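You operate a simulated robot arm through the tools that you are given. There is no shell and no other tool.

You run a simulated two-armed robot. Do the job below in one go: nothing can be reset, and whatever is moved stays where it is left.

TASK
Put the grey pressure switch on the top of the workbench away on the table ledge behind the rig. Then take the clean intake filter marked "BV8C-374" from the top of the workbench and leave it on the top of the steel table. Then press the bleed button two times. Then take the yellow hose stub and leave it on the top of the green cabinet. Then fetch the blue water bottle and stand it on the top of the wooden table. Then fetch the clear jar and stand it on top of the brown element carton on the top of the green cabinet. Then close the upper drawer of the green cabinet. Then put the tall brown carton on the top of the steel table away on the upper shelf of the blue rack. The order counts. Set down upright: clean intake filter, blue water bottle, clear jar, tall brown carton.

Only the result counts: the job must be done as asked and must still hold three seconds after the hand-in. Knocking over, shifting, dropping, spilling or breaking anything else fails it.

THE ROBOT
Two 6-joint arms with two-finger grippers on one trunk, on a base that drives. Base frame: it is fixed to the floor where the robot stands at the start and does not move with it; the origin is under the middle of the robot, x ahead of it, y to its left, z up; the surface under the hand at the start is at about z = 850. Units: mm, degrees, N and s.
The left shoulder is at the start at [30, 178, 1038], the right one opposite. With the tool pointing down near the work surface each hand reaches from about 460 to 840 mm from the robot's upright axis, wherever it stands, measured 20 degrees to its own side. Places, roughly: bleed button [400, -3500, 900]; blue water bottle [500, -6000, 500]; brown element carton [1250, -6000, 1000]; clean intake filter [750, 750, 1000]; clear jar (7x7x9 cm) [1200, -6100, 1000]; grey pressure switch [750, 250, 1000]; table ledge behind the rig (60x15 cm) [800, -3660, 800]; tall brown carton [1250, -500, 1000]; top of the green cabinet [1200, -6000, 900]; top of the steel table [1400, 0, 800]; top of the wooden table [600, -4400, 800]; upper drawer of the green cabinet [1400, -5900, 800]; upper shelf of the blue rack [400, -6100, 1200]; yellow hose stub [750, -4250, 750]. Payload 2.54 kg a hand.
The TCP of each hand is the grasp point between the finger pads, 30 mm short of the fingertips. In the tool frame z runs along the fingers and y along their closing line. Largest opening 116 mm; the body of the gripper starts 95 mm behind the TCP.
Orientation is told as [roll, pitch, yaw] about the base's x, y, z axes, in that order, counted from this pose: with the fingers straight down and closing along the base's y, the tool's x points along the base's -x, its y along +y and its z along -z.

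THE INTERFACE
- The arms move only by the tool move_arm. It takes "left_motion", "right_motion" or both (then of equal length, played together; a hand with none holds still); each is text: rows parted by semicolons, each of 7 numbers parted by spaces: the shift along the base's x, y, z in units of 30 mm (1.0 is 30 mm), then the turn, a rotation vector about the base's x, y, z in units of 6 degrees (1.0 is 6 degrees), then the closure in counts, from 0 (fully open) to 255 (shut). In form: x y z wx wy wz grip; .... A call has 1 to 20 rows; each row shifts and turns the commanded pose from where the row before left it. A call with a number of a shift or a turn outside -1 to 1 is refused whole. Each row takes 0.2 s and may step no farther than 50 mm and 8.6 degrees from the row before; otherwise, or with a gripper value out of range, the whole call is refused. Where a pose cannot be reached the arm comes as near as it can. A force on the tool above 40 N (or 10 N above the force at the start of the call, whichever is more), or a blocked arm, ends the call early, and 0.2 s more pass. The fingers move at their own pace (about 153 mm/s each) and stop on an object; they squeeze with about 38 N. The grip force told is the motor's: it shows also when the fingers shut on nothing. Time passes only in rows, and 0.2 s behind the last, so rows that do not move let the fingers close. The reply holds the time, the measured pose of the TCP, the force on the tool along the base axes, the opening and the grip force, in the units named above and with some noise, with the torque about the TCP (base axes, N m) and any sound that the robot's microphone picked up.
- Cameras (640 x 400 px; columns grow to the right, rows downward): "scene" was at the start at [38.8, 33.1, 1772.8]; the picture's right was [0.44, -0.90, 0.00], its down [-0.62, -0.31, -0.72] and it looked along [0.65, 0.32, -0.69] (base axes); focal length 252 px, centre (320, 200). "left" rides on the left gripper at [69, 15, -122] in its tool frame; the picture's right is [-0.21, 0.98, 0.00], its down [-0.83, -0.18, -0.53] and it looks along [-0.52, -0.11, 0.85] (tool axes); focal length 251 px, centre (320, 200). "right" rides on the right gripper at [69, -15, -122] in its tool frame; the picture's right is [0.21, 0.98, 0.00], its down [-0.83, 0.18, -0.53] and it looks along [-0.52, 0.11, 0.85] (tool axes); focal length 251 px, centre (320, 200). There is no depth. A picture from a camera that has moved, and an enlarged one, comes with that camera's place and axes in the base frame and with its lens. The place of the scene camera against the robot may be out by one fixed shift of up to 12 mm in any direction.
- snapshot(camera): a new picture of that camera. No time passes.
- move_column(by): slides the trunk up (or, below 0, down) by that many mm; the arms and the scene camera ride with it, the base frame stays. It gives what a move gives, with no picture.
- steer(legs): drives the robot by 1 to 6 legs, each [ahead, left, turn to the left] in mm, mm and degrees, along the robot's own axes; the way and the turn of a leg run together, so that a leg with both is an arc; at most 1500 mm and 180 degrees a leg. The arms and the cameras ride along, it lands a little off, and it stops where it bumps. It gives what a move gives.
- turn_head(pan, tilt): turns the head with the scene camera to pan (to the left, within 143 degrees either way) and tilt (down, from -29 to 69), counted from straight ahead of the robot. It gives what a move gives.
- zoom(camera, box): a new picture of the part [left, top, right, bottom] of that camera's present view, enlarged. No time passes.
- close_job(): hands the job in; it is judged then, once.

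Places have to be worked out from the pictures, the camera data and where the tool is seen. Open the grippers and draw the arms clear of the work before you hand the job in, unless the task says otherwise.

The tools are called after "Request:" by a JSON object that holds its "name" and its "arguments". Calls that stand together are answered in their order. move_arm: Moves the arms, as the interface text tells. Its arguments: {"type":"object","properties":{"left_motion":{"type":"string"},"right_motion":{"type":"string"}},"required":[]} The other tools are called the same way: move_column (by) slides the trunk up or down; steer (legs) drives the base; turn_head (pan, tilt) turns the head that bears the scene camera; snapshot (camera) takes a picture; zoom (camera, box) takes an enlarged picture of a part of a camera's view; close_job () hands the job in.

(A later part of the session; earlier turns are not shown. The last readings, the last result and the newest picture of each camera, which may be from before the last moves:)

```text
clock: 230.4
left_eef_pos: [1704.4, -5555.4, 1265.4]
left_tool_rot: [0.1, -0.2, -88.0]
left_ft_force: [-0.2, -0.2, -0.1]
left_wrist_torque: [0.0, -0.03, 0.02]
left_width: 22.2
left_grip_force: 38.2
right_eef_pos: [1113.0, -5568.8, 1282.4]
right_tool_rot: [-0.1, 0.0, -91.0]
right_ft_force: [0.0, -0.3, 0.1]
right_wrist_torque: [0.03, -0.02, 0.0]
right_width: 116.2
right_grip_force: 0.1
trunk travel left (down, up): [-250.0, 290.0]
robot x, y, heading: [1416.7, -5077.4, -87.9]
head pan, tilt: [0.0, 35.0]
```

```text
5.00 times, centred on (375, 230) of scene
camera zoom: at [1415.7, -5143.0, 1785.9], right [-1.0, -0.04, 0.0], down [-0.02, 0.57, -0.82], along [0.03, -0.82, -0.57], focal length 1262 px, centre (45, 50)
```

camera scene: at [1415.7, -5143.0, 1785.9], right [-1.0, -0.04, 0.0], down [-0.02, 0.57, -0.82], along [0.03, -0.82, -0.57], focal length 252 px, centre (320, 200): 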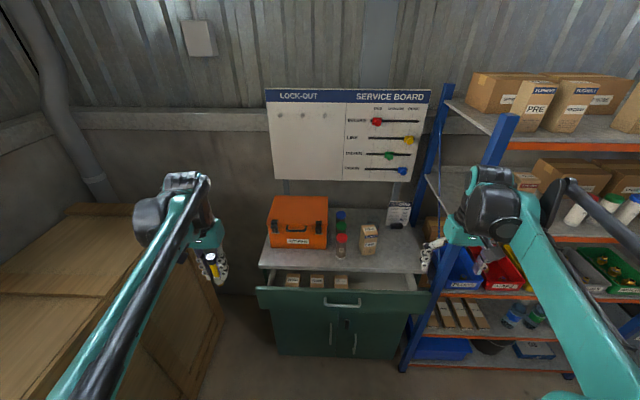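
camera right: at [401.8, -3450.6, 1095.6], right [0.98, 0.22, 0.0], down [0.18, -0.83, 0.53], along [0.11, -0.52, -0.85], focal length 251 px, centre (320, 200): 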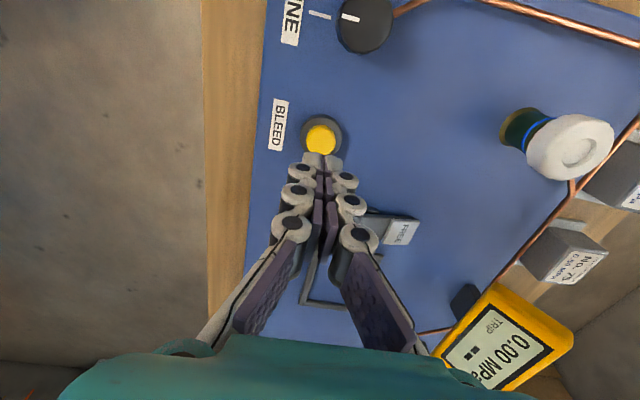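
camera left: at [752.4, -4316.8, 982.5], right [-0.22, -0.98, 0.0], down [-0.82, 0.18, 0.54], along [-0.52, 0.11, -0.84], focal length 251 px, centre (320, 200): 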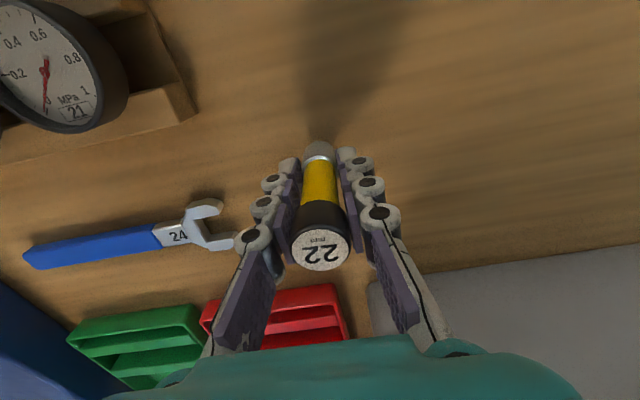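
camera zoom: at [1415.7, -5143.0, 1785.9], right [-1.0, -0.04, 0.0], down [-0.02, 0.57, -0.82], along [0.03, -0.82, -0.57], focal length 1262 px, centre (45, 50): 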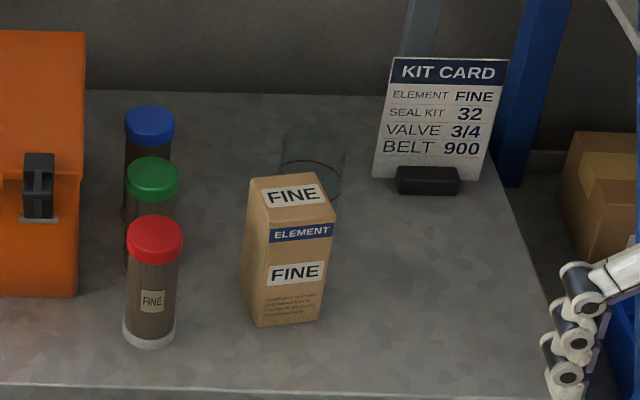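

The cabinet top is free at its front right around (1085,-5975), right of the "FINE" carton. I shift right and ahead to reach it, keeping the right hand clear of the rack.

Request:
{"name": "steer", "arguments": {"legs": [[200, -300, -2]]}}

Request:
{"name": "snapshot", "arguments": {"camera": "left"}}

Request:
{"name": "snapshot", "arguments": {"camera": "scene"}}

```text
clock: 232.7
left_eef_pos: [1394.4, -5771.6, 1265.3]
left_tool_rot: [0.1, -0.1, -90.0]
left_ft_force: [-0.6, 0.7, -0.7]
left_wrist_torque: [0.03, 0.0, 0.01]
left_width: 22.6
left_grip_force: 37.8
right_eef_pos: [801.0, -5765.9, 1282.3]
right_tool_rot: [-0.1, 0.0, -93.0]
right_ft_force: [0.0, -0.1, 0.2]
right_wrist_torque: [0.0, -0.03, -0.01]
right_width: 115.9
right_grip_force: 0.1
trunk travel left (down, up): [-250.0, 290.0]
robot x, y, heading: [1122.9, -5289.3, -89.8]
head pan, tilt: [0.0, 35.0]
```

```text
taken
camera left: at [1407.0, -5703.8, 1387.4], right [0.98, -0.21, 0.0], down [-0.18, -0.82, 0.54], along [-0.11, -0.52, -0.84], focal length 251 px, centre (320, 200)
```

left: 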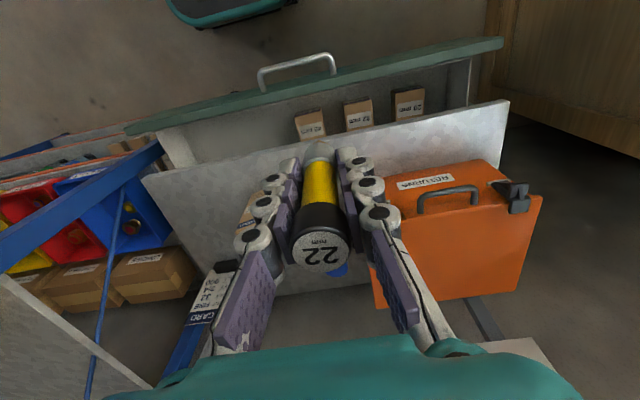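

```text
taken
camera scene: at [1118.7, -5350.9, 1786.0], right [-1.0, 0.0, 0.0], down [0.0, 0.57, -0.82], along [0.0, -0.82, -0.57], focal length 252 px, centre (320, 200)
```

scene: 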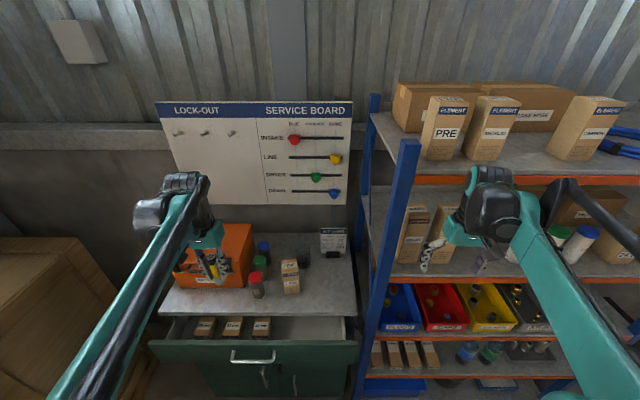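

Cabinet top front edge is y≈-5869. I move the stub over (1085,-5975) and descend part way.

Request:
{"name": "move_arm", "arguments": {"left_motion": "-0.936 -0.615 0 0 0 0 255;-0.936 -0.615 0 0 0 0 255;-0.936 -0.615 0 0 0 0 255;-0.936 -0.615 0 0 0 0 255;-0.936 -0.615 0 0 0 0 255;-0.936 -0.615 0 0 0 0 255;-0.936 -0.615 0 0 0 0 255;-0.936 -0.615 0 0 0 0 255;-0.936 -0.615 0 0 0 0 255;-0.936 -0.615 0 0 0 0 255;-0.936 -0.615 0 0 0 0 255;0 0 -1 0 0 0 255;0 0 -1 0 0 0 255;0 0 -1 0 0 0 255;0 0 -1 0 0 0 255;0 0 -1 0 0 0 255;0 0 -1 0 0 0 255"}}

Request:
{"name": "snapshot", "arguments": {"camera": "left"}}

Request:
{"name": "zoom", "arguments": {"camera": "scene", "box": [180, 200, 380, 340]}}

```text
clock: 236.3
left_eef_pos: [1083.2, -5975.5, 1084.7]
left_tool_rot: [0.2, -0.2, -90.1]
left_ft_force: [-0.8, 0.0, -1.5]
left_wrist_torque: [0.0, 0.0, -0.04]
left_width: 22.4
left_grip_force: 38.0
right_eef_pos: [800.6, -5766.0, 1281.7]
right_tool_rot: [-0.1, 0.0, -92.9]
right_ft_force: [0.9, -0.6, -0.7]
right_wrist_torque: [0.02, 0.01, 0.02]
right_width: 116.4
right_grip_force: 0.0
trunk travel left (down, up): [-250.0, 290.0]
robot x, y, heading: [1128.4, -5290.1, -89.6]
head pan, tilt: [0.0, 35.0]
```

```text
taken
camera left: at [1097.4, -5907.9, 1207.4], right [0.98, -0.21, 0.0], down [-0.18, -0.82, 0.54], along [-0.11, -0.52, -0.84], focal length 251 px, centre (320, 200)
```

left: 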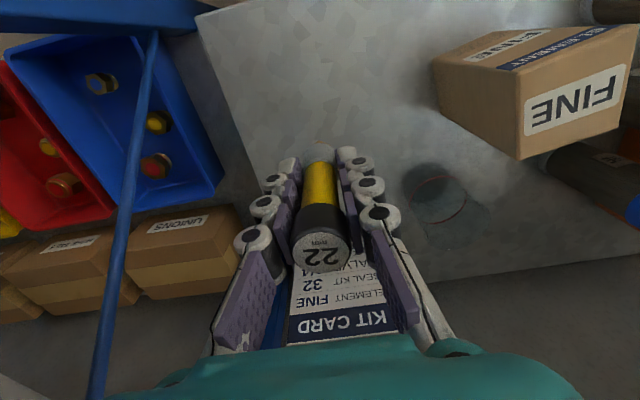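

```text
2.86 times, centred on (280, 270) of scene
camera zoom: at [1119.2, -5351.3, 1785.9], right [-1.0, 0.0, 0.0], down [0.0, 0.57, -0.82], along [0.0, -0.82, -0.57], focal length 721 px, centre (434, 0)
```

zoom: 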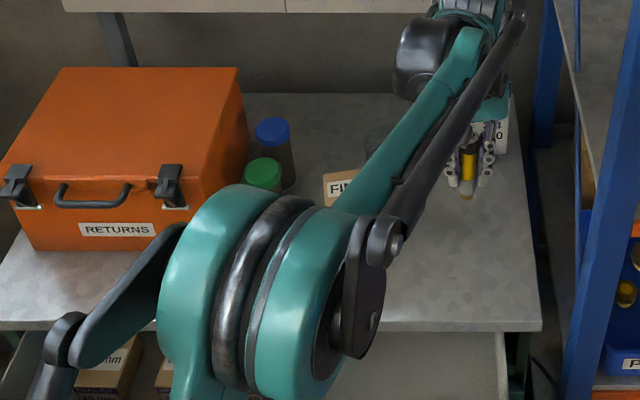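

Clear below. I lower to just above the cabinet top and then creep to contact.

Request:
{"name": "move_arm", "arguments": {"left_motion": "0 0 -1 0 0 0 255;0 0 -1 0 0 0 255;0 0 -1 0 0 0 255;0 0 -0.7 0 0 0 255;0 0 -0.1 0 0 0 255;0 0 -0.1 0 0 0 255;0 0 -0.07 0 0 0 255;0 0 -0.07 0 0 0 255"}}

```text
clock: 238.1
left_eef_pos: [1084.6, -5972.8, 964.5]
left_tool_rot: [0.1, -0.4, -89.9]
left_ft_force: [-0.3, -1.2, 27.1]
left_wrist_torque: [-0.11, 0.02, 0.06]
left_width: 22.5
left_grip_force: 37.7
right_eef_pos: [801.4, -5762.7, 1283.3]
right_tool_rot: [-0.1, -0.1, -93.0]
right_ft_force: [-0.2, -0.4, 0.3]
right_wrist_torque: [0.0, 0.0, 0.0]
right_width: 116.3
right_grip_force: 0.0
trunk travel left (down, up): [-250.0, 290.0]
robot x, y, heading: [1128.9, -5287.1, -89.9]
head pan, tilt: [0.0, 35.0]
```

Contact at z≈964.5 (cabinet top ≈ 905). I release and raise.

Request:
{"name": "move_arm", "arguments": {"left_motion": "0 0 0.06 0 0 0 220;0 0 0 0 0 0 160;0 0 0 0 0 0 150;0 0 0 0 0 0 150"}}

Request:
{"name": "snapshot", "arguments": {"camera": "left"}}

Request:
{"name": "move_arm", "arguments": {"left_motion": "0 0 0.5 0 0 0 150;0 0 1 0 0 0 150;0 0 1 0 0 0 150;0 0 1 0 0 0 150;0 0 1 0 0 0 150;0 0 1 0 0 0 150;0 0 1 0 0 0 0;0 0 1 0 0 0 0;0 0 1 0 0 0 0;0 0 1 0 0 0 0;0 0 1 0 0 0 0"}}

Request:
{"name": "snapshot", "arguments": {"camera": "left"}}

```text
clock: 239.1
left_eef_pos: [1083.7, -5973.7, 965.7]
left_tool_rot: [0.1, -0.1, -90.0]
left_ft_force: [0.3, 0.4, 0.6]
left_wrist_torque: [0.03, 0.02, -0.02]
left_width: 47.8
left_grip_force: 0.0
right_eef_pos: [800.9, -5764.4, 1282.6]
right_tool_rot: [-0.1, 0.0, -93.0]
right_ft_force: [0.2, 0.0, 0.7]
right_wrist_torque: [0.04, -0.02, 0.0]
right_width: 116.1
right_grip_force: 0.0
trunk travel left (down, up): [-250.0, 290.0]
robot x, y, heading: [1128.4, -5293.0, -89.9]
head pan, tilt: [0.0, 35.0]
```

```text
taken
camera left: at [1098.7, -5905.4, 1087.7], right [0.98, -0.21, 0.0], down [-0.18, -0.82, 0.54], along [-0.11, -0.52, -0.84], focal length 251 px, centre (320, 200)
```

left: 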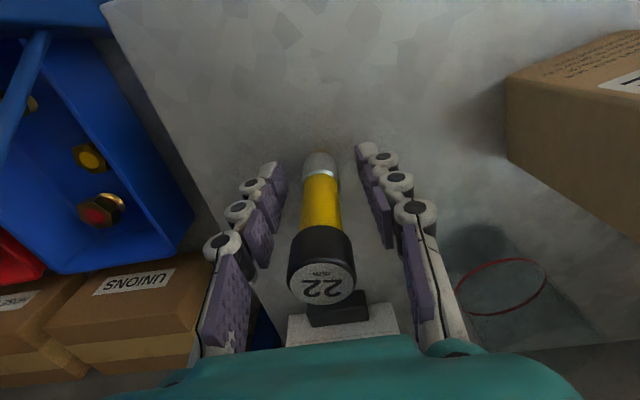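

```text
clock: 241.5
left_eef_pos: [1083.1, -5973.6, 1281.5]
left_tool_rot: [0.1, -0.2, -89.9]
left_ft_force: [0.3, 0.5, -0.3]
left_wrist_torque: [0.0, 0.01, 0.0]
left_width: 115.9
left_grip_force: 0.2
right_eef_pos: [801.5, -5764.0, 1282.8]
right_tool_rot: [-0.2, 0.0, -93.0]
right_ft_force: [-0.4, -0.7, 0.1]
right_wrist_torque: [0.01, 0.0, 0.0]
right_width: 115.8
right_grip_force: 0.1
trunk travel left (down, up): [-250.0, 290.0]
robot x, y, heading: [1125.8, -5289.7, -89.6]
head pan, tilt: [0.0, 35.0]
```

```text
taken
camera left: at [1097.1, -5904.9, 1403.2], right [0.98, -0.21, 0.0], down [-0.18, -0.82, 0.54], along [-0.11, -0.52, -0.84], focal length 251 px, centre (320, 200)
```

left: 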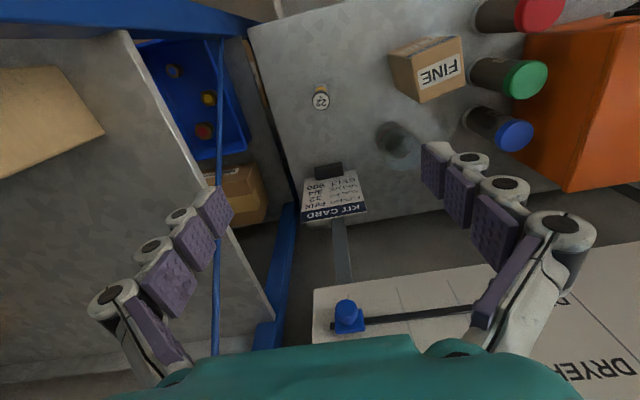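

The stub stands upright on the cabinet. I zoom on the jar and carton now to store their places.

Request:
{"name": "zoom", "arguments": {"camera": "left", "box": [290, 20, 490, 220]}}

```text
2.00 times, centred on (390, 120) of left
camera zoom: at [1097.1, -5904.9, 1403.2], right [0.98, -0.21, 0.0], down [-0.18, -0.82, 0.54], along [-0.11, -0.52, -0.84], focal length 503 px, centre (180, 360)
```

zoom: 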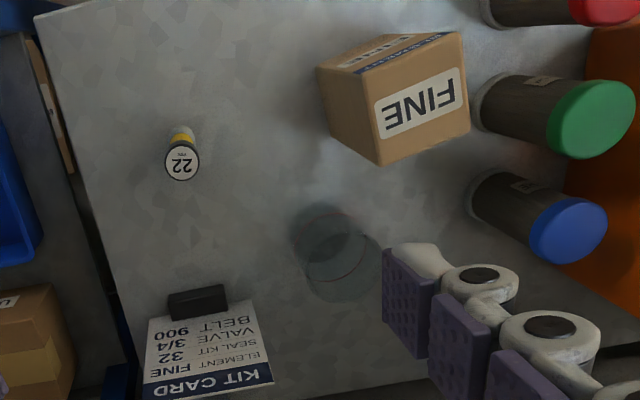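

Next is the blue bottle on the rack. I pull the left hand back and look at the rack.

Request:
{"name": "move_arm", "arguments": {"left_motion": "0.7 1 0 0 0 0 0;0.7 1 0 0 0 0 0;0.7 1 0 0 0 0 0;0.7 1 0 0 0 0 0;0.7 1 0 0 0 0 0;0.7 1 0 0 0 0 0;0.7 1 0 0 0 0 0"}}

Request:
{"name": "steer", "arguments": {"legs": [[-150, -500, 0]]}}

Request:
{"name": "turn_head", "arguments": {"pan": -12, "tilt": 45}}

Request:
{"name": "snapshot", "arguments": {"camera": "scene"}}

```text
clock: 243.1
left_eef_pos: [1230.6, -5760.6, 1283.2]
left_tool_rot: [0.1, -0.2, -90.0]
left_ft_force: [-0.5, 0.2, -0.7]
left_wrist_torque: [-0.05, 0.04, 0.0]
left_width: 115.9
left_grip_force: 0.0
right_eef_pos: [801.8, -5763.1, 1283.8]
right_tool_rot: [-0.1, -0.1, -93.1]
right_ft_force: [0.0, 1.6, 0.9]
right_wrist_torque: [-0.04, 0.01, 0.02]
right_width: 116.0
right_grip_force: 0.0
trunk travel left (down, up): [-250.0, 290.0]
robot x, y, heading: [1126.1, -5288.6, -89.8]
head pan, tilt: [0.0, 35.0]
```

```text
clock: 246.1
left_eef_pos: [726.3, -5614.5, 1282.3]
left_tool_rot: [0.0, -0.2, -90.2]
left_ft_force: [-0.4, 0.2, 0.4]
left_wrist_torque: [-0.03, -0.02, 0.04]
left_width: 116.2
left_grip_force: 0.2
right_eef_pos: [298.5, -5613.9, 1283.3]
right_tool_rot: [0.0, -0.1, -93.1]
right_ft_force: [-0.7, -0.5, 0.0]
right_wrist_torque: [-0.04, -0.02, -0.03]
right_width: 116.0
right_grip_force: 0.1
trunk travel left (down, up): [-250.0, 290.0]
robot x, y, heading: [624.6, -5140.0, -90.2]
head pan, tilt: [0.0, 35.0]
```

```text
clock: 246.9
left_eef_pos: [727.8, -5614.3, 1281.3]
left_tool_rot: [0.1, -0.2, -90.2]
left_ft_force: [0.8, 0.1, -1.3]
left_wrist_torque: [-0.03, 0.0, 0.03]
left_width: 116.0
left_grip_force: 0.0
right_eef_pos: [298.3, -5613.7, 1282.8]
right_tool_rot: [-0.1, 0.1, -93.2]
right_ft_force: [-0.7, 0.2, -0.1]
right_wrist_torque: [0.01, 0.02, 0.04]
right_width: 116.2
right_grip_force: 0.1
trunk travel left (down, up): [-250.0, 290.0]
robot x, y, heading: [622.4, -5139.5, -89.9]
head pan, tilt: [-12.0, 45.0]
```

```text
taken
camera scene: at [601.0, -5192.4, 1771.2], right [-0.98, 0.21, 0.0], down [0.15, 0.69, -0.71], along [-0.15, -0.69, -0.71], focal length 252 px, centre (320, 200)
```

scene: 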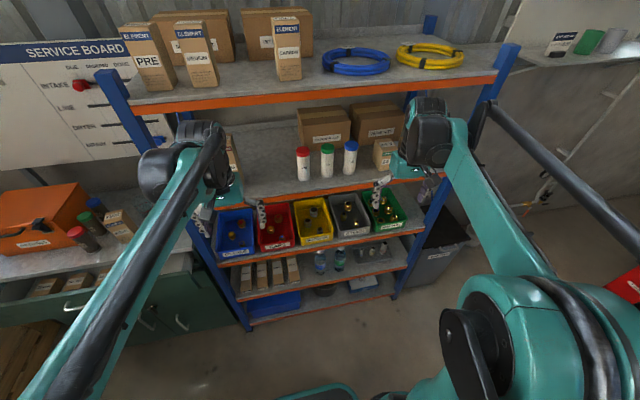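

Request:
{"name": "zoom", "arguments": {"camera": "scene", "box": [280, 220, 400, 310]}}

Request:
{"name": "zoom", "arguments": {"camera": "scene", "box": [220, 100, 460, 260]}}

Request:
{"name": "snapshot", "arguments": {"camera": "right"}}

```text
4.44 times, centred on (340, 265) of scene
camera zoom: at [601.0, -5192.4, 1771.2], right [-0.98, 0.21, 0.0], down [0.15, 0.69, -0.71], along [-0.15, -0.69, -0.71], focal length 1122 px, centre (231, -89)
```

zoom: 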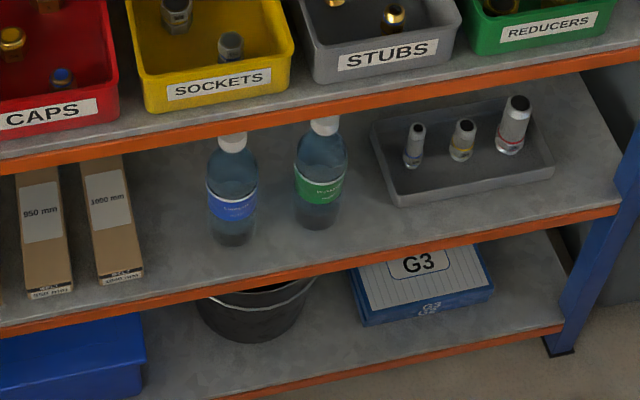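

```text
2.50 times, centred on (340, 180) of scene
camera zoom: at [601.0, -5192.4, 1771.2], right [-0.98, 0.21, 0.0], down [0.15, 0.69, -0.71], along [-0.15, -0.69, -0.71], focal length 631 px, centre (270, 250)
```

zoom: 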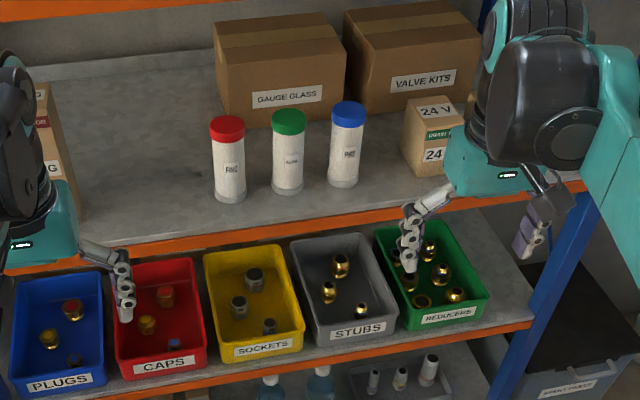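

```text
taken
camera right: at [287.9, -5543.3, 1403.2], right [0.99, 0.16, 0.0], down [0.14, -0.83, 0.53], along [0.08, -0.53, -0.85], focal length 251 px, centre (320, 200)
```

right: 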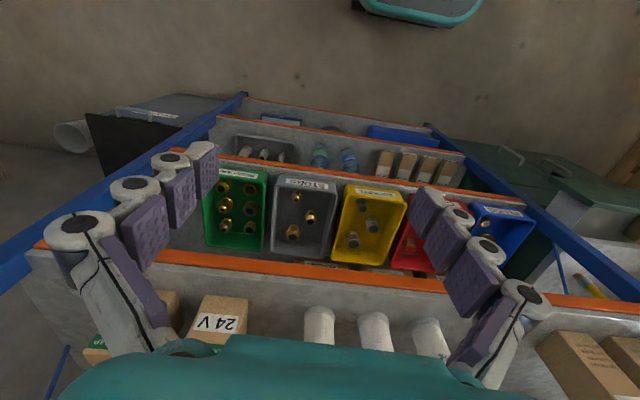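

The blue bottle stands near (450,-5895), base z≈480, about 62 mm wide and 210 tall. I lower the trunk and tilt the right hand 45° forward for a reach under the bin shelf.

Request:
{"name": "move_column", "arguments": {"by": -240}}

Request:
{"name": "move_arm", "arguments": {"right_motion": "0.5 0 -0.5 -0.94 0 0.1 0;0.5 0 -0.5 -0.94 0 0.1 0;0.5 0 -0.5 -0.94 0 0.1 0;0.5 0 -0.5 -0.94 0 0.1 0;0.5 0 -0.5 -0.94 0 0.1 0;0.5 0 -0.5 -0.94 0 0 0;0.5 0 -0.5 -0.94 0 0 0;0.5 0 -0.5 -0.94 0 0 0"}}

Request:
{"name": "snapshot", "arguments": {"camera": "right"}}

Request:
{"name": "snapshot", "arguments": {"camera": "scene"}}

```text
clock: 249.4
left_eef_pos: [726.2, -5613.7, 1040.9]
left_tool_rot: [0.1, -0.2, -90.2]
left_ft_force: [0.7, -1.1, -0.4]
left_wrist_torque: [0.03, 0.01, -0.02]
left_width: 115.8
left_grip_force: 0.0
right_eef_pos: [298.2, -5614.5, 1042.9]
right_tool_rot: [0.0, -0.1, -93.2]
right_ft_force: [-0.1, 0.8, 0.1]
right_wrist_torque: [0.0, 0.0, 0.0]
right_width: 115.8
right_grip_force: 0.1
trunk travel left (down, up): [-10.0, 530.0]
robot x, y, heading: [624.0, -5143.3, -90.2]
head pan, tilt: [-12.0, 45.0]
```

```text
clock: 251.2
left_eef_pos: [726.3, -5614.9, 1041.8]
left_tool_rot: [0.1, -0.2, -90.1]
left_ft_force: [-0.2, 0.9, -0.2]
left_wrist_torque: [-0.01, 0.0, -0.02]
left_width: 116.1
left_grip_force: 0.1
right_eef_pos: [419.3, -5614.0, 923.8]
right_tool_rot: [1.0, -45.3, -90.5]
right_ft_force: [-0.5, -0.5, 0.0]
right_wrist_torque: [-0.04, -0.02, -0.03]
right_width: 115.9
right_grip_force: 0.1
trunk travel left (down, up): [-10.0, 530.0]
robot x, y, heading: [620.8, -5140.2, -90.0]
head pan, tilt: [-12.0, 45.0]
```

```text
taken
camera right: at [403.5, -5477.7, 959.0], right [0.98, 0.15, -0.14], down [0.17, -0.2, 0.96], along [0.12, -0.97, -0.22], focal length 251 px, centre (320, 200)
```

right: 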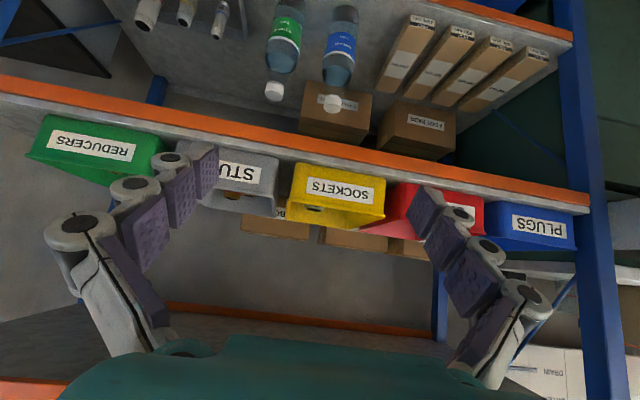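

```text
taken
camera scene: at [600.8, -5192.4, 1531.2], right [-0.98, 0.21, 0.0], down [0.15, 0.69, -0.71], along [-0.15, -0.69, -0.71], focal length 252 px, centre (320, 200)
```

scene: 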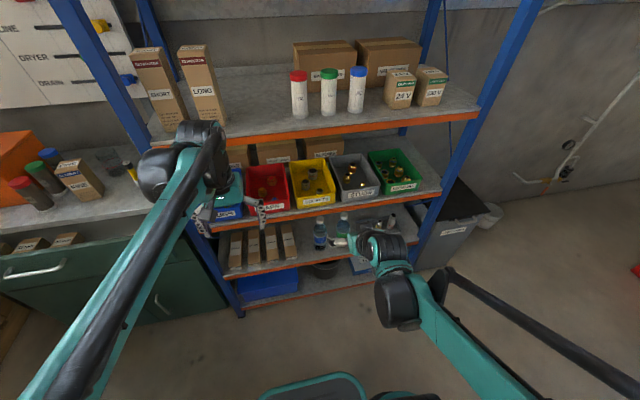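

Request:
{"name": "zoom", "arguments": {"camera": "scene", "box": [290, 200, 370, 260]}}

Request:
{"name": "zoom", "arguments": {"camera": "right", "box": [240, 0, 400, 120]}}

```text
6.67 times, centred on (330, 230) of scene
camera zoom: at [600.8, -5192.4, 1531.2], right [-0.98, 0.21, 0.0], down [0.15, 0.69, -0.71], along [-0.15, -0.69, -0.71], focal length 1682 px, centre (253, 0)
```

zoom: 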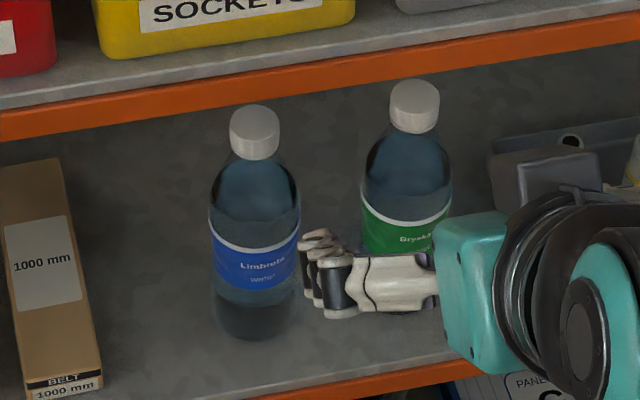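

```text
3.33 times, centred on (320, 60) of right
camera zoom: at [403.5, -5477.7, 959.0], right [0.98, 0.15, -0.14], down [0.17, -0.2, 0.96], along [0.12, -0.97, -0.22], focal length 838 px, centre (320, 667)
```

zoom: 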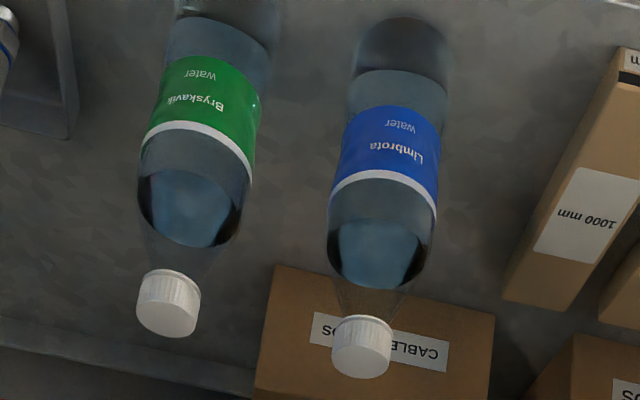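

I move the right hand to a pre-grasp in front of the bottle along the 45° line with a reduced opening.

Request:
{"name": "move_arm", "arguments": {"right_motion": "0.103 -0.613 -0.823 0 0 0 70;0.103 -0.613 -0.823 0 0 0 70;0.103 -0.613 -0.823 0 0 0 70;0.103 -0.613 -0.823 0 0 0 70;0.103 -0.613 -0.823 0 0 0 70;0.103 -0.613 -0.823 0 0 0 70;0.103 -0.613 -0.823 0 0 0 70;0.103 -0.613 -0.823 0 0 0 70;0.103 -0.613 -0.823 0 0 0 70;0.103 -0.613 -0.823 0 0 0 70"}}

Request:
{"name": "snapshot", "arguments": {"camera": "right"}}

Request:
{"name": "zoom", "arguments": {"camera": "scene", "box": [280, 190, 400, 280]}}

```text
clock: 253.4
left_eef_pos: [726.9, -5615.7, 1041.8]
left_tool_rot: [0.2, -0.2, -90.2]
left_ft_force: [0.2, 0.2, -1.5]
left_wrist_torque: [0.0, -0.01, 0.02]
left_width: 116.1
left_grip_force: 0.1
right_eef_pos: [449.3, -5801.1, 682.2]
right_tool_rot: [1.0, -45.1, -90.4]
right_ft_force: [-0.2, 0.6, -0.2]
right_wrist_torque: [-0.01, -0.03, -0.01]
right_width: 83.9
right_grip_force: 0.1
right hand out of reach, approached as far as the arm can: row 9
trunk travel left (down, up): [-10.0, 530.0]
robot x, y, heading: [626.9, -5140.0, -89.9]
head pan, tilt: [-12.0, 45.0]
```

```text
taken
camera right: at [434.3, -5665.9, 716.5], right [0.98, 0.15, -0.14], down [0.17, -0.21, 0.96], along [0.12, -0.97, -0.23], focal length 251 px, centre (320, 200)
```

right: 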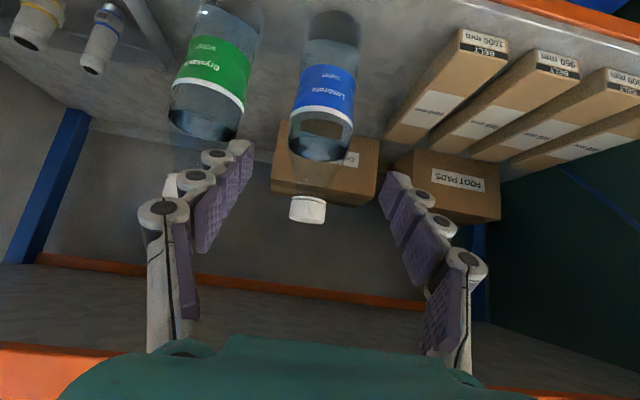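

```text
4.44 times, centred on (340, 235) of scene
camera zoom: at [600.7, -5193.0, 1531.1], right [-0.98, 0.21, 0.0], down [0.15, 0.69, -0.71], along [-0.15, -0.69, -0.71], focal length 1122 px, centre (231, 44)
```

zoom: 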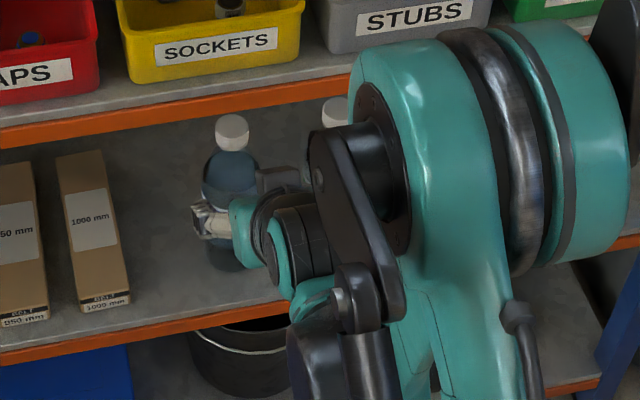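

The arm reported a limit near the end, though the pose was nearly reached. I test by advancing a little further along the approach line.

Request:
{"name": "move_arm", "arguments": {"right_motion": "0 -0.5 -0.5 0 0 0 70;0 -0.5 -0.5 0 0 0 70"}}

Request:
{"name": "snapshot", "arguments": {"camera": "right"}}

```text
clock: 254.0
left_eef_pos: [726.8, -5613.6, 1040.7]
left_tool_rot: [0.1, -0.2, -90.2]
left_ft_force: [0.6, 0.1, 0.2]
left_wrist_torque: [0.03, -0.01, -0.01]
left_width: 116.2
left_grip_force: 0.0
right_eef_pos: [450.0, -5829.8, 648.8]
right_tool_rot: [1.0, -45.1, -90.5]
right_ft_force: [0.3, -0.2, 0.1]
right_wrist_torque: [-0.01, -0.01, 0.04]
right_width: 83.9
right_grip_force: 0.1
trunk travel left (down, up): [-10.0, 530.0]
robot x, y, heading: [621.8, -5140.3, -90.4]
head pan, tilt: [-12.0, 45.0]
```

```text
taken
camera right: at [433.9, -5694.3, 684.7], right [0.98, 0.15, -0.14], down [0.17, -0.2, 0.96], along [0.12, -0.97, -0.23], focal length 251 px, centre (320, 200)
```

right: 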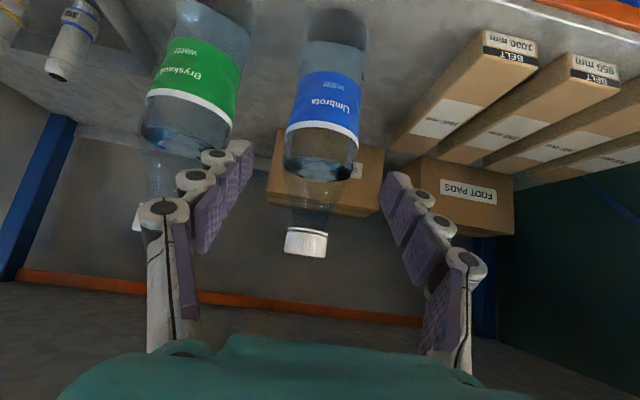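

The motion works. Triangulating the two hand views gives the bottle axis at (453,-5905), cap centre z≈672. I advance to (453,-5905,595) and grip.

Request:
{"name": "move_arm", "arguments": {"right_motion": "0.025 -0.625 -0.45 0 0 0 70;0.025 -0.625 -0.45 0 0 0 70;0.025 -0.625 -0.45 0 0 0 70"}}

Request:
{"name": "snapshot", "arguments": {"camera": "right"}}

Request:
{"name": "zoom", "arguments": {"camera": "scene", "box": [280, 190, 400, 280]}}

```text
clock: 254.8
left_eef_pos: [728.1, -5614.6, 1040.4]
left_tool_rot: [0.2, -0.2, -90.2]
left_ft_force: [0.4, -0.4, -0.2]
left_wrist_torque: [0.03, 0.0, -0.03]
left_width: 116.0
left_grip_force: 0.1
right_eef_pos: [452.7, -5888.7, 607.7]
right_tool_rot: [1.1, -45.1, -90.5]
right_ft_force: [-0.4, 0.0, -0.2]
right_wrist_torque: [-0.03, -0.01, -0.02]
right_width: 84.0
right_grip_force: 0.0
trunk travel left (down, up): [-10.0, 530.0]
robot x, y, heading: [622.7, -5140.8, -90.0]
head pan, tilt: [-12.0, 45.0]
```

```text
taken
camera right: at [437.2, -5752.5, 643.5], right [0.98, 0.15, -0.14], down [0.17, -0.2, 0.96], along [0.12, -0.97, -0.23], focal length 251 px, centre (320, 200)
```

right: 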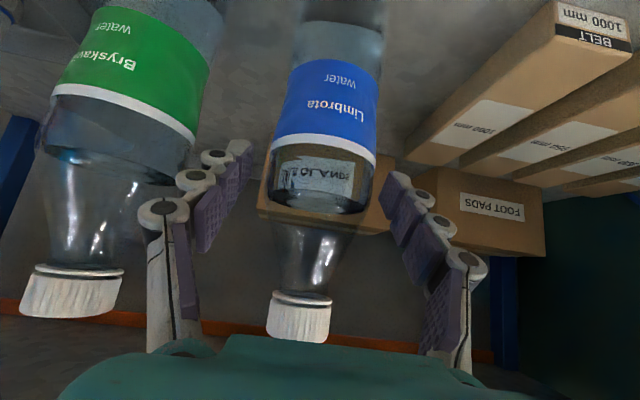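

```text
4.44 times, centred on (340, 235) of scene
camera zoom: at [600.7, -5192.7, 1531.1], right [-0.98, 0.21, 0.0], down [0.15, 0.69, -0.71], along [-0.15, -0.69, -0.71], focal length 1122 px, centre (231, 44)
```

zoom: 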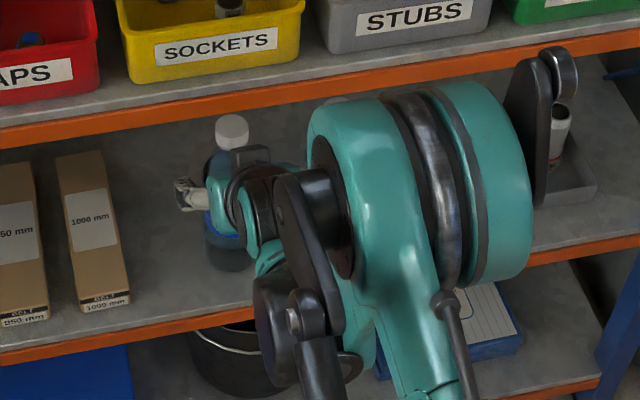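

The bottle is centred between the fingers. I move the last bit and close.

Request:
{"name": "move_arm", "arguments": {"right_motion": "0 -0.27 -0.45 0 0 0 70;0 -0.27 -0.45 0 0 0 70;0 0 0 0 0 0 150;0 0 0 0 0 0 255;0 0 0 0 0 0 255;0 0 0 0 0 0 255"}}

Request:
{"name": "snapshot", "arguments": {"camera": "right"}}

```text
clock: 256.2
left_eef_pos: [728.6, -5615.0, 1041.5]
left_tool_rot: [0.1, -0.1, -90.1]
left_ft_force: [0.2, 0.1, 0.4]
left_wrist_torque: [-0.01, -0.02, 0.01]
left_width: 116.0
left_grip_force: 0.0
right_eef_pos: [451.8, -5904.1, 582.2]
right_tool_rot: [1.1, -45.1, -90.5]
right_ft_force: [0.1, -2.2, 1.5]
right_wrist_torque: [-0.39, 0.16, 0.01]
right_width: 59.5
right_grip_force: 37.7
trunk travel left (down, up): [-10.0, 530.0]
robot x, y, heading: [625.2, -5140.3, -89.9]
head pan, tilt: [-12.0, 45.0]
```

```text
taken
camera right: at [437.0, -5767.7, 617.6], right [0.98, 0.15, -0.14], down [0.17, -0.2, 0.96], along [0.12, -0.97, -0.23], focal length 251 px, centre (320, 200)
```

right: 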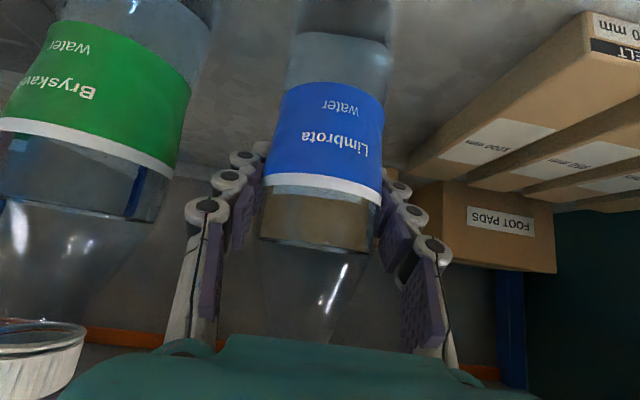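

Gripped (59.5 mm). I lift 18 mm and draw the bottle straight out of the rack.

Request:
{"name": "move_arm", "arguments": {"right_motion": "0 0 0.3 0 0 0 255;0 0 0.3 0 0 0 255;0 0.3 0.1 0 0 0 255;0 0.8 0 0 0 0 255;0 0.9 0 0 0 0 255;0 0.9 0 0 0 0 255;0 0.9 0 0 0 0 255;0 0.9 0 0 0 0 255;0 0.9 0 0 0 0 255;0 0.9 0 0 0 0 255"}}

Request:
{"name": "snapshot", "arguments": {"camera": "right"}}

Request:
{"name": "snapshot", "arguments": {"camera": "scene"}}

```text
clock: 258.4
left_eef_pos: [727.2, -5613.3, 1041.7]
left_tool_rot: [0.1, -0.1, -90.2]
left_ft_force: [0.4, 0.6, -0.4]
left_wrist_torque: [-0.02, 0.03, 0.03]
left_width: 116.0
left_grip_force: 0.0
right_eef_pos: [451.5, -5823.0, 648.1]
right_tool_rot: [0.9, -45.0, -90.6]
right_ft_force: [-0.1, 0.2, -4.2]
right_wrist_torque: [0.0, 0.04, 0.02]
right_width: 59.7
right_grip_force: 38.4
right hand out of reach, approached as far as the arm can: row 6, 7, 8, 9, 10
trunk travel left (down, up): [-10.0, 530.0]
robot x, y, heading: [624.1, -5139.2, -90.2]
head pan, tilt: [-12.0, 45.0]
```

```text
taken
camera right: at [435.9, -5687.3, 683.0], right [0.98, 0.15, -0.14], down [0.17, -0.21, 0.96], along [0.12, -0.97, -0.23], focal length 251 px, centre (320, 200)
```

right: 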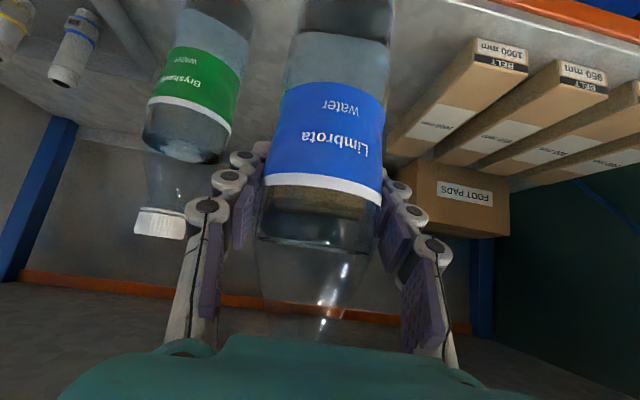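

```text
taken
camera scene: at [600.8, -5191.7, 1531.2], right [-0.98, 0.21, 0.0], down [0.15, 0.69, -0.71], along [-0.15, -0.69, -0.71], focal length 252 px, centre (320, 200)
```

scene: 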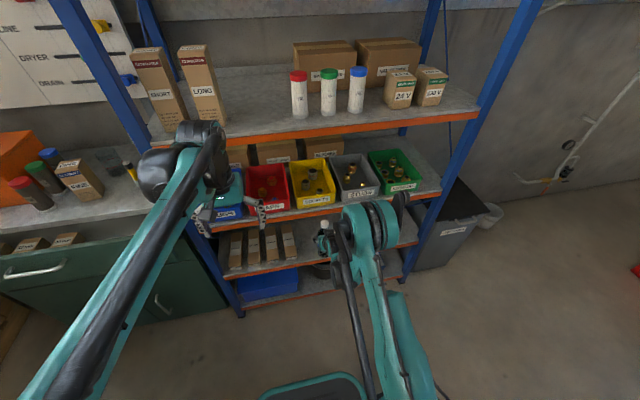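

The low tilted pose can't be pulled in further, so I back the robot 150 mm to clear the rack.

Request:
{"name": "steer", "arguments": {"legs": [[-150, 0, 0]]}}

Request:
{"name": "move_arm", "arguments": {"right_motion": "0 0 0.8 0 0 0 255;0 0 0.8 0 0 0 255;0 0 0.8 0 0 0 255;0 0 0.8 0 0 0 255"}}

Request:
{"name": "snapshot", "arguments": {"camera": "scene"}}

```text
clock: 259.7
left_eef_pos: [728.3, -5463.3, 1041.3]
left_tool_rot: [0.1, -0.3, -90.3]
left_ft_force: [0.2, 0.4, -0.2]
left_wrist_torque: [-0.02, 0.02, 0.03]
left_width: 116.1
left_grip_force: 0.1
right_eef_pos: [451.5, -5672.4, 647.2]
right_tool_rot: [0.9, -44.9, -90.6]
right_ft_force: [-0.7, 0.3, -5.1]
right_wrist_torque: [-0.02, 0.02, -0.04]
right_width: 59.5
right_grip_force: 37.8
trunk travel left (down, up): [-10.0, 530.0]
robot x, y, heading: [624.4, -4990.6, -90.2]
head pan, tilt: [-12.0, 45.0]
```

```text
clock: 260.7
left_eef_pos: [726.8, -5463.2, 1041.4]
left_tool_rot: [0.1, -0.1, -90.3]
left_ft_force: [0.1, 0.2, 0.2]
left_wrist_torque: [0.0, 0.02, 0.03]
left_width: 116.1
left_grip_force: 0.1
right_eef_pos: [452.5, -5672.3, 743.1]
right_tool_rot: [1.1, -45.0, -90.6]
right_ft_force: [-0.1, -0.3, -4.7]
right_wrist_torque: [-0.03, -0.04, -0.03]
right_width: 59.3
right_grip_force: 38.0
trunk travel left (down, up): [-10.0, 530.0]
robot x, y, heading: [623.1, -4990.3, -90.2]
head pan, tilt: [-12.0, 45.0]
```

```text
taken
camera scene: at [601.0, -5041.8, 1531.2], right [-0.98, 0.21, 0.0], down [0.15, 0.69, -0.71], along [-0.15, -0.69, -0.71], focal length 252 px, centre (320, 200)
```

scene: 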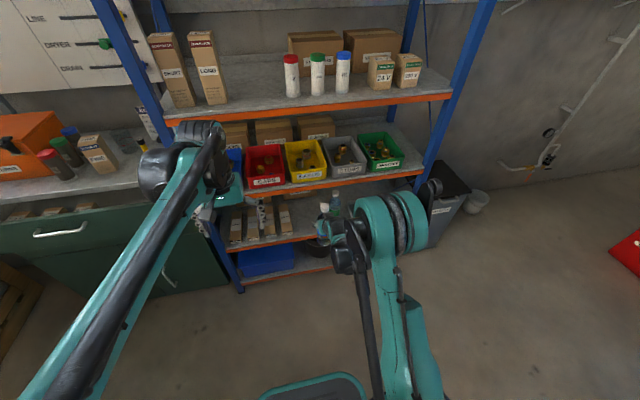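

Bottle is out of the rack. I raise the trunk, then draw the hand in.

Request:
{"name": "move_column", "arguments": {"by": 240}}

Request:
{"name": "move_arm", "arguments": {"right_motion": "0 0.7 0.6 0 0 0 255;0 0.7 0.6 0 0 0 255;0 0.7 0.6 0 0 0 255;0 0.7 0.6 0 0 0 255;0 0.7 0.6 0 0 0 255;0 0.7 0.6 0 0 0 255;0 0.7 0.6 0 0 0 255;0 0.7 0.6 0 0 0 255;0 0.7 0.6 0 0 0 255;0 0.7 0.6 0 0 0 255"}}

Request:
{"name": "snapshot", "arguments": {"camera": "scene"}}

```text
clock: 263.2
left_eef_pos: [727.3, -5464.4, 1281.1]
left_tool_rot: [0.1, -0.1, -90.4]
left_ft_force: [0.8, 0.0, -0.5]
left_wrist_torque: [0.01, -0.01, 0.01]
left_width: 116.0
left_grip_force: 0.1
right_eef_pos: [451.1, -5672.4, 982.1]
right_tool_rot: [1.0, -45.0, -90.6]
right_ft_force: [-0.6, -0.4, -5.1]
right_wrist_torque: [0.0, 0.01, -0.01]
right_width: 59.2
right_grip_force: 38.0
trunk travel left (down, up): [-250.0, 290.0]
robot x, y, heading: [622.6, -4989.0, -90.1]
head pan, tilt: [-12.0, 45.0]
```

```text
clock: 265.4
left_eef_pos: [728.2, -5461.2, 1282.1]
left_tool_rot: [0.1, -0.3, -90.2]
left_ft_force: [-0.2, 0.2, 0.9]
left_wrist_torque: [-0.03, 0.0, 0.02]
left_width: 116.0
left_grip_force: 0.0
right_eef_pos: [454.1, -5461.0, 1162.1]
right_tool_rot: [1.0, -45.0, -90.6]
right_ft_force: [0.2, 1.5, -2.9]
right_wrist_torque: [-0.03, -0.03, -0.01]
right_width: 59.5
right_grip_force: 38.2
trunk travel left (down, up): [-250.0, 290.0]
robot x, y, heading: [625.9, -4987.4, -90.1]
head pan, tilt: [-12.0, 45.0]
```

```text
taken
camera scene: at [601.0, -5040.0, 1771.2], right [-0.98, 0.21, 0.0], down [0.15, 0.69, -0.71], along [-0.15, -0.69, -0.71], focal length 252 px, centre (320, 200)
```

scene: 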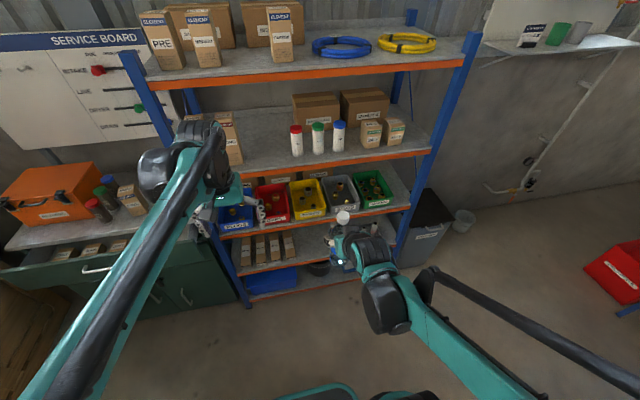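

I move a bit away from the table and turn round to face it.

Request:
{"name": "steer", "arguments": {"legs": [[110, 0, 0], [0, 0, 180]]}}

Request:
{"name": "turn_head", "arguments": {"pan": -5, "tilt": 50}}

Request:
{"name": "snapshot", "arguments": {"camera": "scene"}}

Request:
{"name": "snapshot", "arguments": {"camera": "right"}}

```text
clock: 274.0
left_eef_pos: [518.2, -4625.5, 1282.0]
left_tool_rot: [0.1, -0.1, 89.9]
left_ft_force: [0.8, 0.5, 0.0]
left_wrist_torque: [-0.02, 0.01, 0.01]
left_width: 116.0
left_grip_force: 0.1
right_eef_pos: [792.0, -4626.4, 1161.8]
right_tool_rot: [1.0, -45.0, 89.6]
right_ft_force: [-0.3, -0.2, -4.1]
right_wrist_torque: [0.02, -0.02, -0.02]
right_width: 59.7
right_grip_force: 38.1
trunk travel left (down, up): [-250.0, 290.0]
robot x, y, heading: [624.4, -5097.7, 90.1]
head pan, tilt: [-12.0, 45.0]
```

```text
clock: 274.7
left_eef_pos: [518.0, -4626.0, 1282.2]
left_tool_rot: [0.1, -0.3, 89.9]
left_ft_force: [0.0, 0.0, 0.1]
left_wrist_torque: [-0.02, 0.01, -0.03]
left_width: 116.1
left_grip_force: 0.1
right_eef_pos: [792.7, -4626.1, 1161.1]
right_tool_rot: [1.0, -45.0, 89.7]
right_ft_force: [-1.1, 0.5, -3.6]
right_wrist_torque: [0.0, -0.02, 0.0]
right_width: 59.5
right_grip_force: 38.1
trunk travel left (down, up): [-250.0, 290.0]
robot x, y, heading: [623.0, -5103.7, 89.7]
head pan, tilt: [-5.0, 50.0]
```

```text
taken
camera scene: at [624.7, -5056.7, 1764.3], right [1.0, -0.09, 0.0], down [-0.07, -0.76, -0.64], along [0.06, 0.64, -0.77], focal length 252 px, centre (320, 200)
```

scene: 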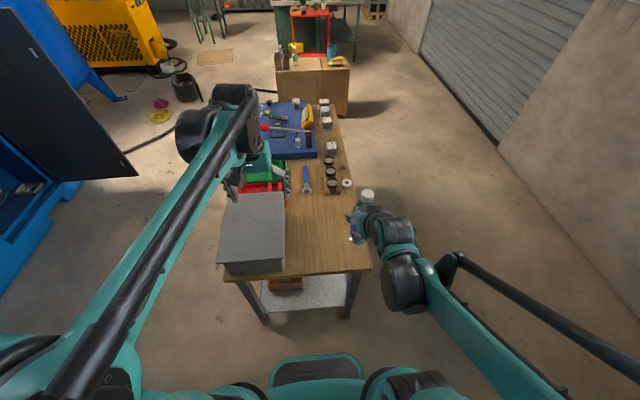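

```text
taken
camera right: at [809.4, -4759.9, 1197.3], right [-0.98, -0.16, -0.14], down [-0.17, 0.21, 0.96], along [-0.12, 0.97, -0.23], focal length 251 px, centre (320, 200)
```

right: 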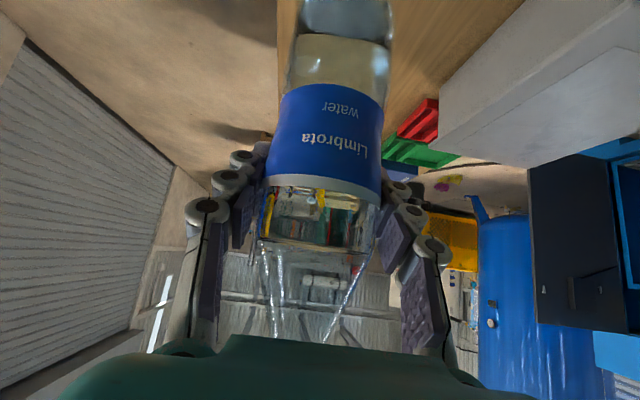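

The table's end area is free around (775,-4480). I move the bottle there and lower.

Request:
{"name": "move_arm", "arguments": {"right_motion": "-0.113 0.973 0 0 0 0 255;-0.113 0.973 0 0 0 0 255;-0.113 0.973 0 0 0 0 255;-0.113 0.973 0 0 0 0 255;-0.113 0.973 0 0 0 0 255;0 0 -1 0 0 0 255;0 0 -1 0 0 0 255;0 0 -1 0 0 0 255;0 0 -1 0 0 0 255;0 0 -1 0 0 0 255;0 0 -1 0 0 0 255;0 0 -1 0 0 0 255"}}

Request:
{"name": "snapshot", "arguments": {"camera": "right"}}

Request:
{"name": "zoom", "arguments": {"camera": "scene", "box": [260, 160, 420, 280]}}

```text
clock: 277.3
left_eef_pos: [517.3, -4625.6, 1280.6]
left_tool_rot: [0.2, -0.2, 89.9]
left_ft_force: [0.5, 0.0, 0.6]
left_wrist_torque: [-0.06, -0.01, 0.02]
left_width: 116.1
left_grip_force: 0.0
right_eef_pos: [775.5, -4472.3, 958.4]
right_tool_rot: [1.0, -44.7, 89.6]
right_ft_force: [0.1, 0.5, -4.2]
right_wrist_torque: [0.04, 0.01, 0.02]
right_width: 59.5
right_grip_force: 37.9
right hand out of reach, approached as far as the arm can: row 12
trunk travel left (down, up): [-250.0, 290.0]
robot x, y, heading: [624.2, -5099.5, 90.3]
head pan, tilt: [-5.0, 50.0]
```

```text
taken
camera right: at [792.1, -4605.3, 994.5], right [-0.98, -0.16, -0.14], down [-0.17, 0.21, 0.96], along [-0.12, 0.96, -0.23], focal length 251 px, centre (320, 200)
```

right: 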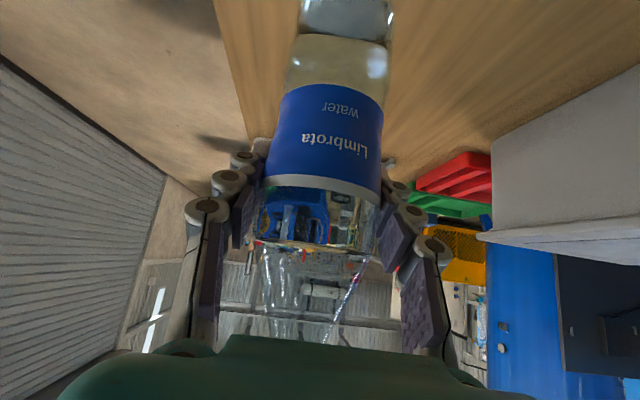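

```text
3.33 times, centred on (340, 220) of scene
camera zoom: at [624.5, -5055.2, 1764.2], right [1.0, -0.09, 0.0], down [-0.07, -0.76, -0.64], along [0.06, 0.64, -0.77], focal length 841 px, centre (253, 133)
```

zoom: 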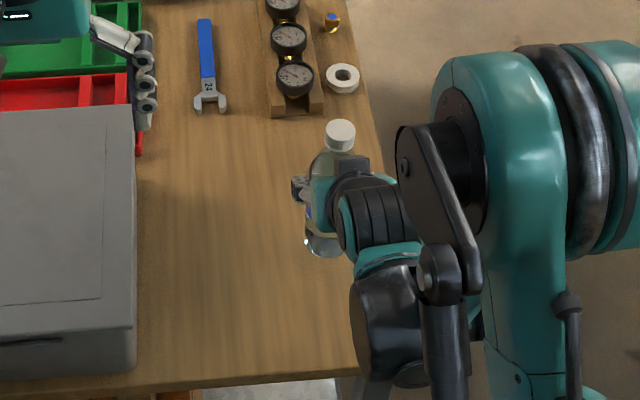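

The arm is near its inner limit, so I lower with the trunk instead, first 35 mm.

Request:
{"name": "move_column", "arguments": {"by": -35}}

Request:
{"name": "zoom", "arguments": {"camera": "scene", "box": [310, 180, 390, 250]}}

```text
clock: 278.1
left_eef_pos: [518.3, -4624.6, 1246.7]
left_tool_rot: [0.0, -0.2, 89.9]
left_ft_force: [-0.2, 0.5, 0.1]
left_wrist_torque: [0.0, 0.0, -0.02]
left_width: 116.2
left_grip_force: 0.1
right_eef_pos: [776.2, -4472.9, 923.5]
right_tool_rot: [1.0, -44.7, 89.6]
right_ft_force: [0.2, 0.1, -4.7]
right_wrist_torque: [-0.02, 0.03, -0.01]
right_width: 59.7
right_grip_force: 38.1
trunk travel left (down, up): [-215.0, 325.0]
robot x, y, heading: [622.7, -5102.0, 90.0]
head pan, tilt: [-5.0, 50.0]
```

```text
5.71 times, centred on (350, 215) of scene
camera zoom: at [624.6, -5056.8, 1729.3], right [1.0, -0.09, 0.0], down [-0.07, -0.76, -0.64], along [0.06, 0.64, -0.77], focal length 1442 px, centre (149, 114)
```

zoom: 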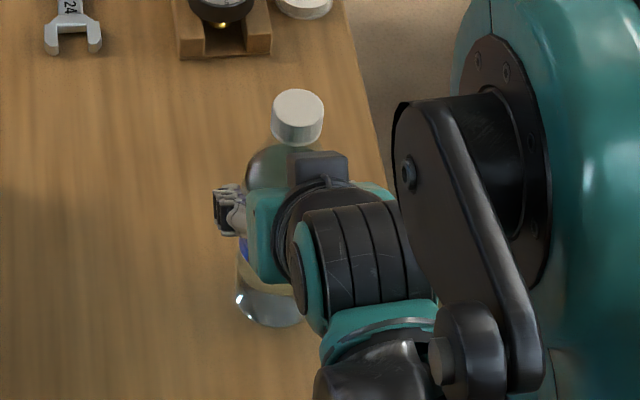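

Request:
{"name": "move_column", "arguments": {"by": -10}}

Request:
{"name": "move_column", "arguments": {"by": -4}}

Request:
{"name": "move_column", "arguments": {"by": -3}}

```text
clock: 278.6
left_eef_pos: [517.4, -4626.0, 1237.4]
left_tool_rot: [0.1, -0.2, 90.0]
left_ft_force: [0.3, -0.3, 0.4]
left_wrist_torque: [0.05, 0.0, 0.03]
left_width: 116.0
left_grip_force: 0.0
right_eef_pos: [775.4, -4471.9, 914.2]
right_tool_rot: [1.0, -44.8, 89.7]
right_ft_force: [-0.7, 0.1, -4.4]
right_wrist_torque: [0.01, 0.01, -0.02]
right_width: 59.7
right_grip_force: 37.9
trunk travel left (down, up): [-205.0, 335.0]
robot x, y, heading: [626.0, -5101.5, 90.0]
head pan, tilt: [-5.0, 50.0]
```

```text
clock: 279.2
left_eef_pos: [517.9, -4626.9, 1232.8]
left_tool_rot: [0.1, -0.3, 89.8]
left_ft_force: [-0.1, -0.3, 0.4]
left_wrist_torque: [-0.05, -0.02, -0.02]
left_width: 116.1
left_grip_force: 0.0
right_eef_pos: [774.7, -4472.7, 912.5]
right_tool_rot: [0.9, -45.1, 89.7]
right_ft_force: [-0.3, 2.5, 16.5]
right_wrist_torque: [0.74, -0.27, 0.05]
right_width: 59.6
right_grip_force: 37.8
trunk travel left (down, up): [-201.0, 339.0]
robot x, y, heading: [626.8, -5100.7, 89.8]
head pan, tilt: [-5.0, 50.0]
```

```text
clock: 279.7
left_eef_pos: [517.3, -4627.1, 1229.6]
left_tool_rot: [0.0, -0.3, 89.9]
left_ft_force: [0.1, 0.2, -0.4]
left_wrist_torque: [0.0, 0.04, -0.01]
left_width: 116.0
left_grip_force: 0.1
right_eef_pos: [773.9, -4472.9, 909.4]
right_tool_rot: [1.0, -44.9, 89.5]
right_ft_force: [0.8, 2.7, 19.7]
right_wrist_torque: [0.31, -0.31, 0.03]
right_width: 59.6
right_grip_force: 38.2
trunk travel left (down, up): [-198.0, 342.0]
robot x, y, heading: [627.4, -5100.7, 89.9]
head pan, tilt: [-5.0, 50.0]
```

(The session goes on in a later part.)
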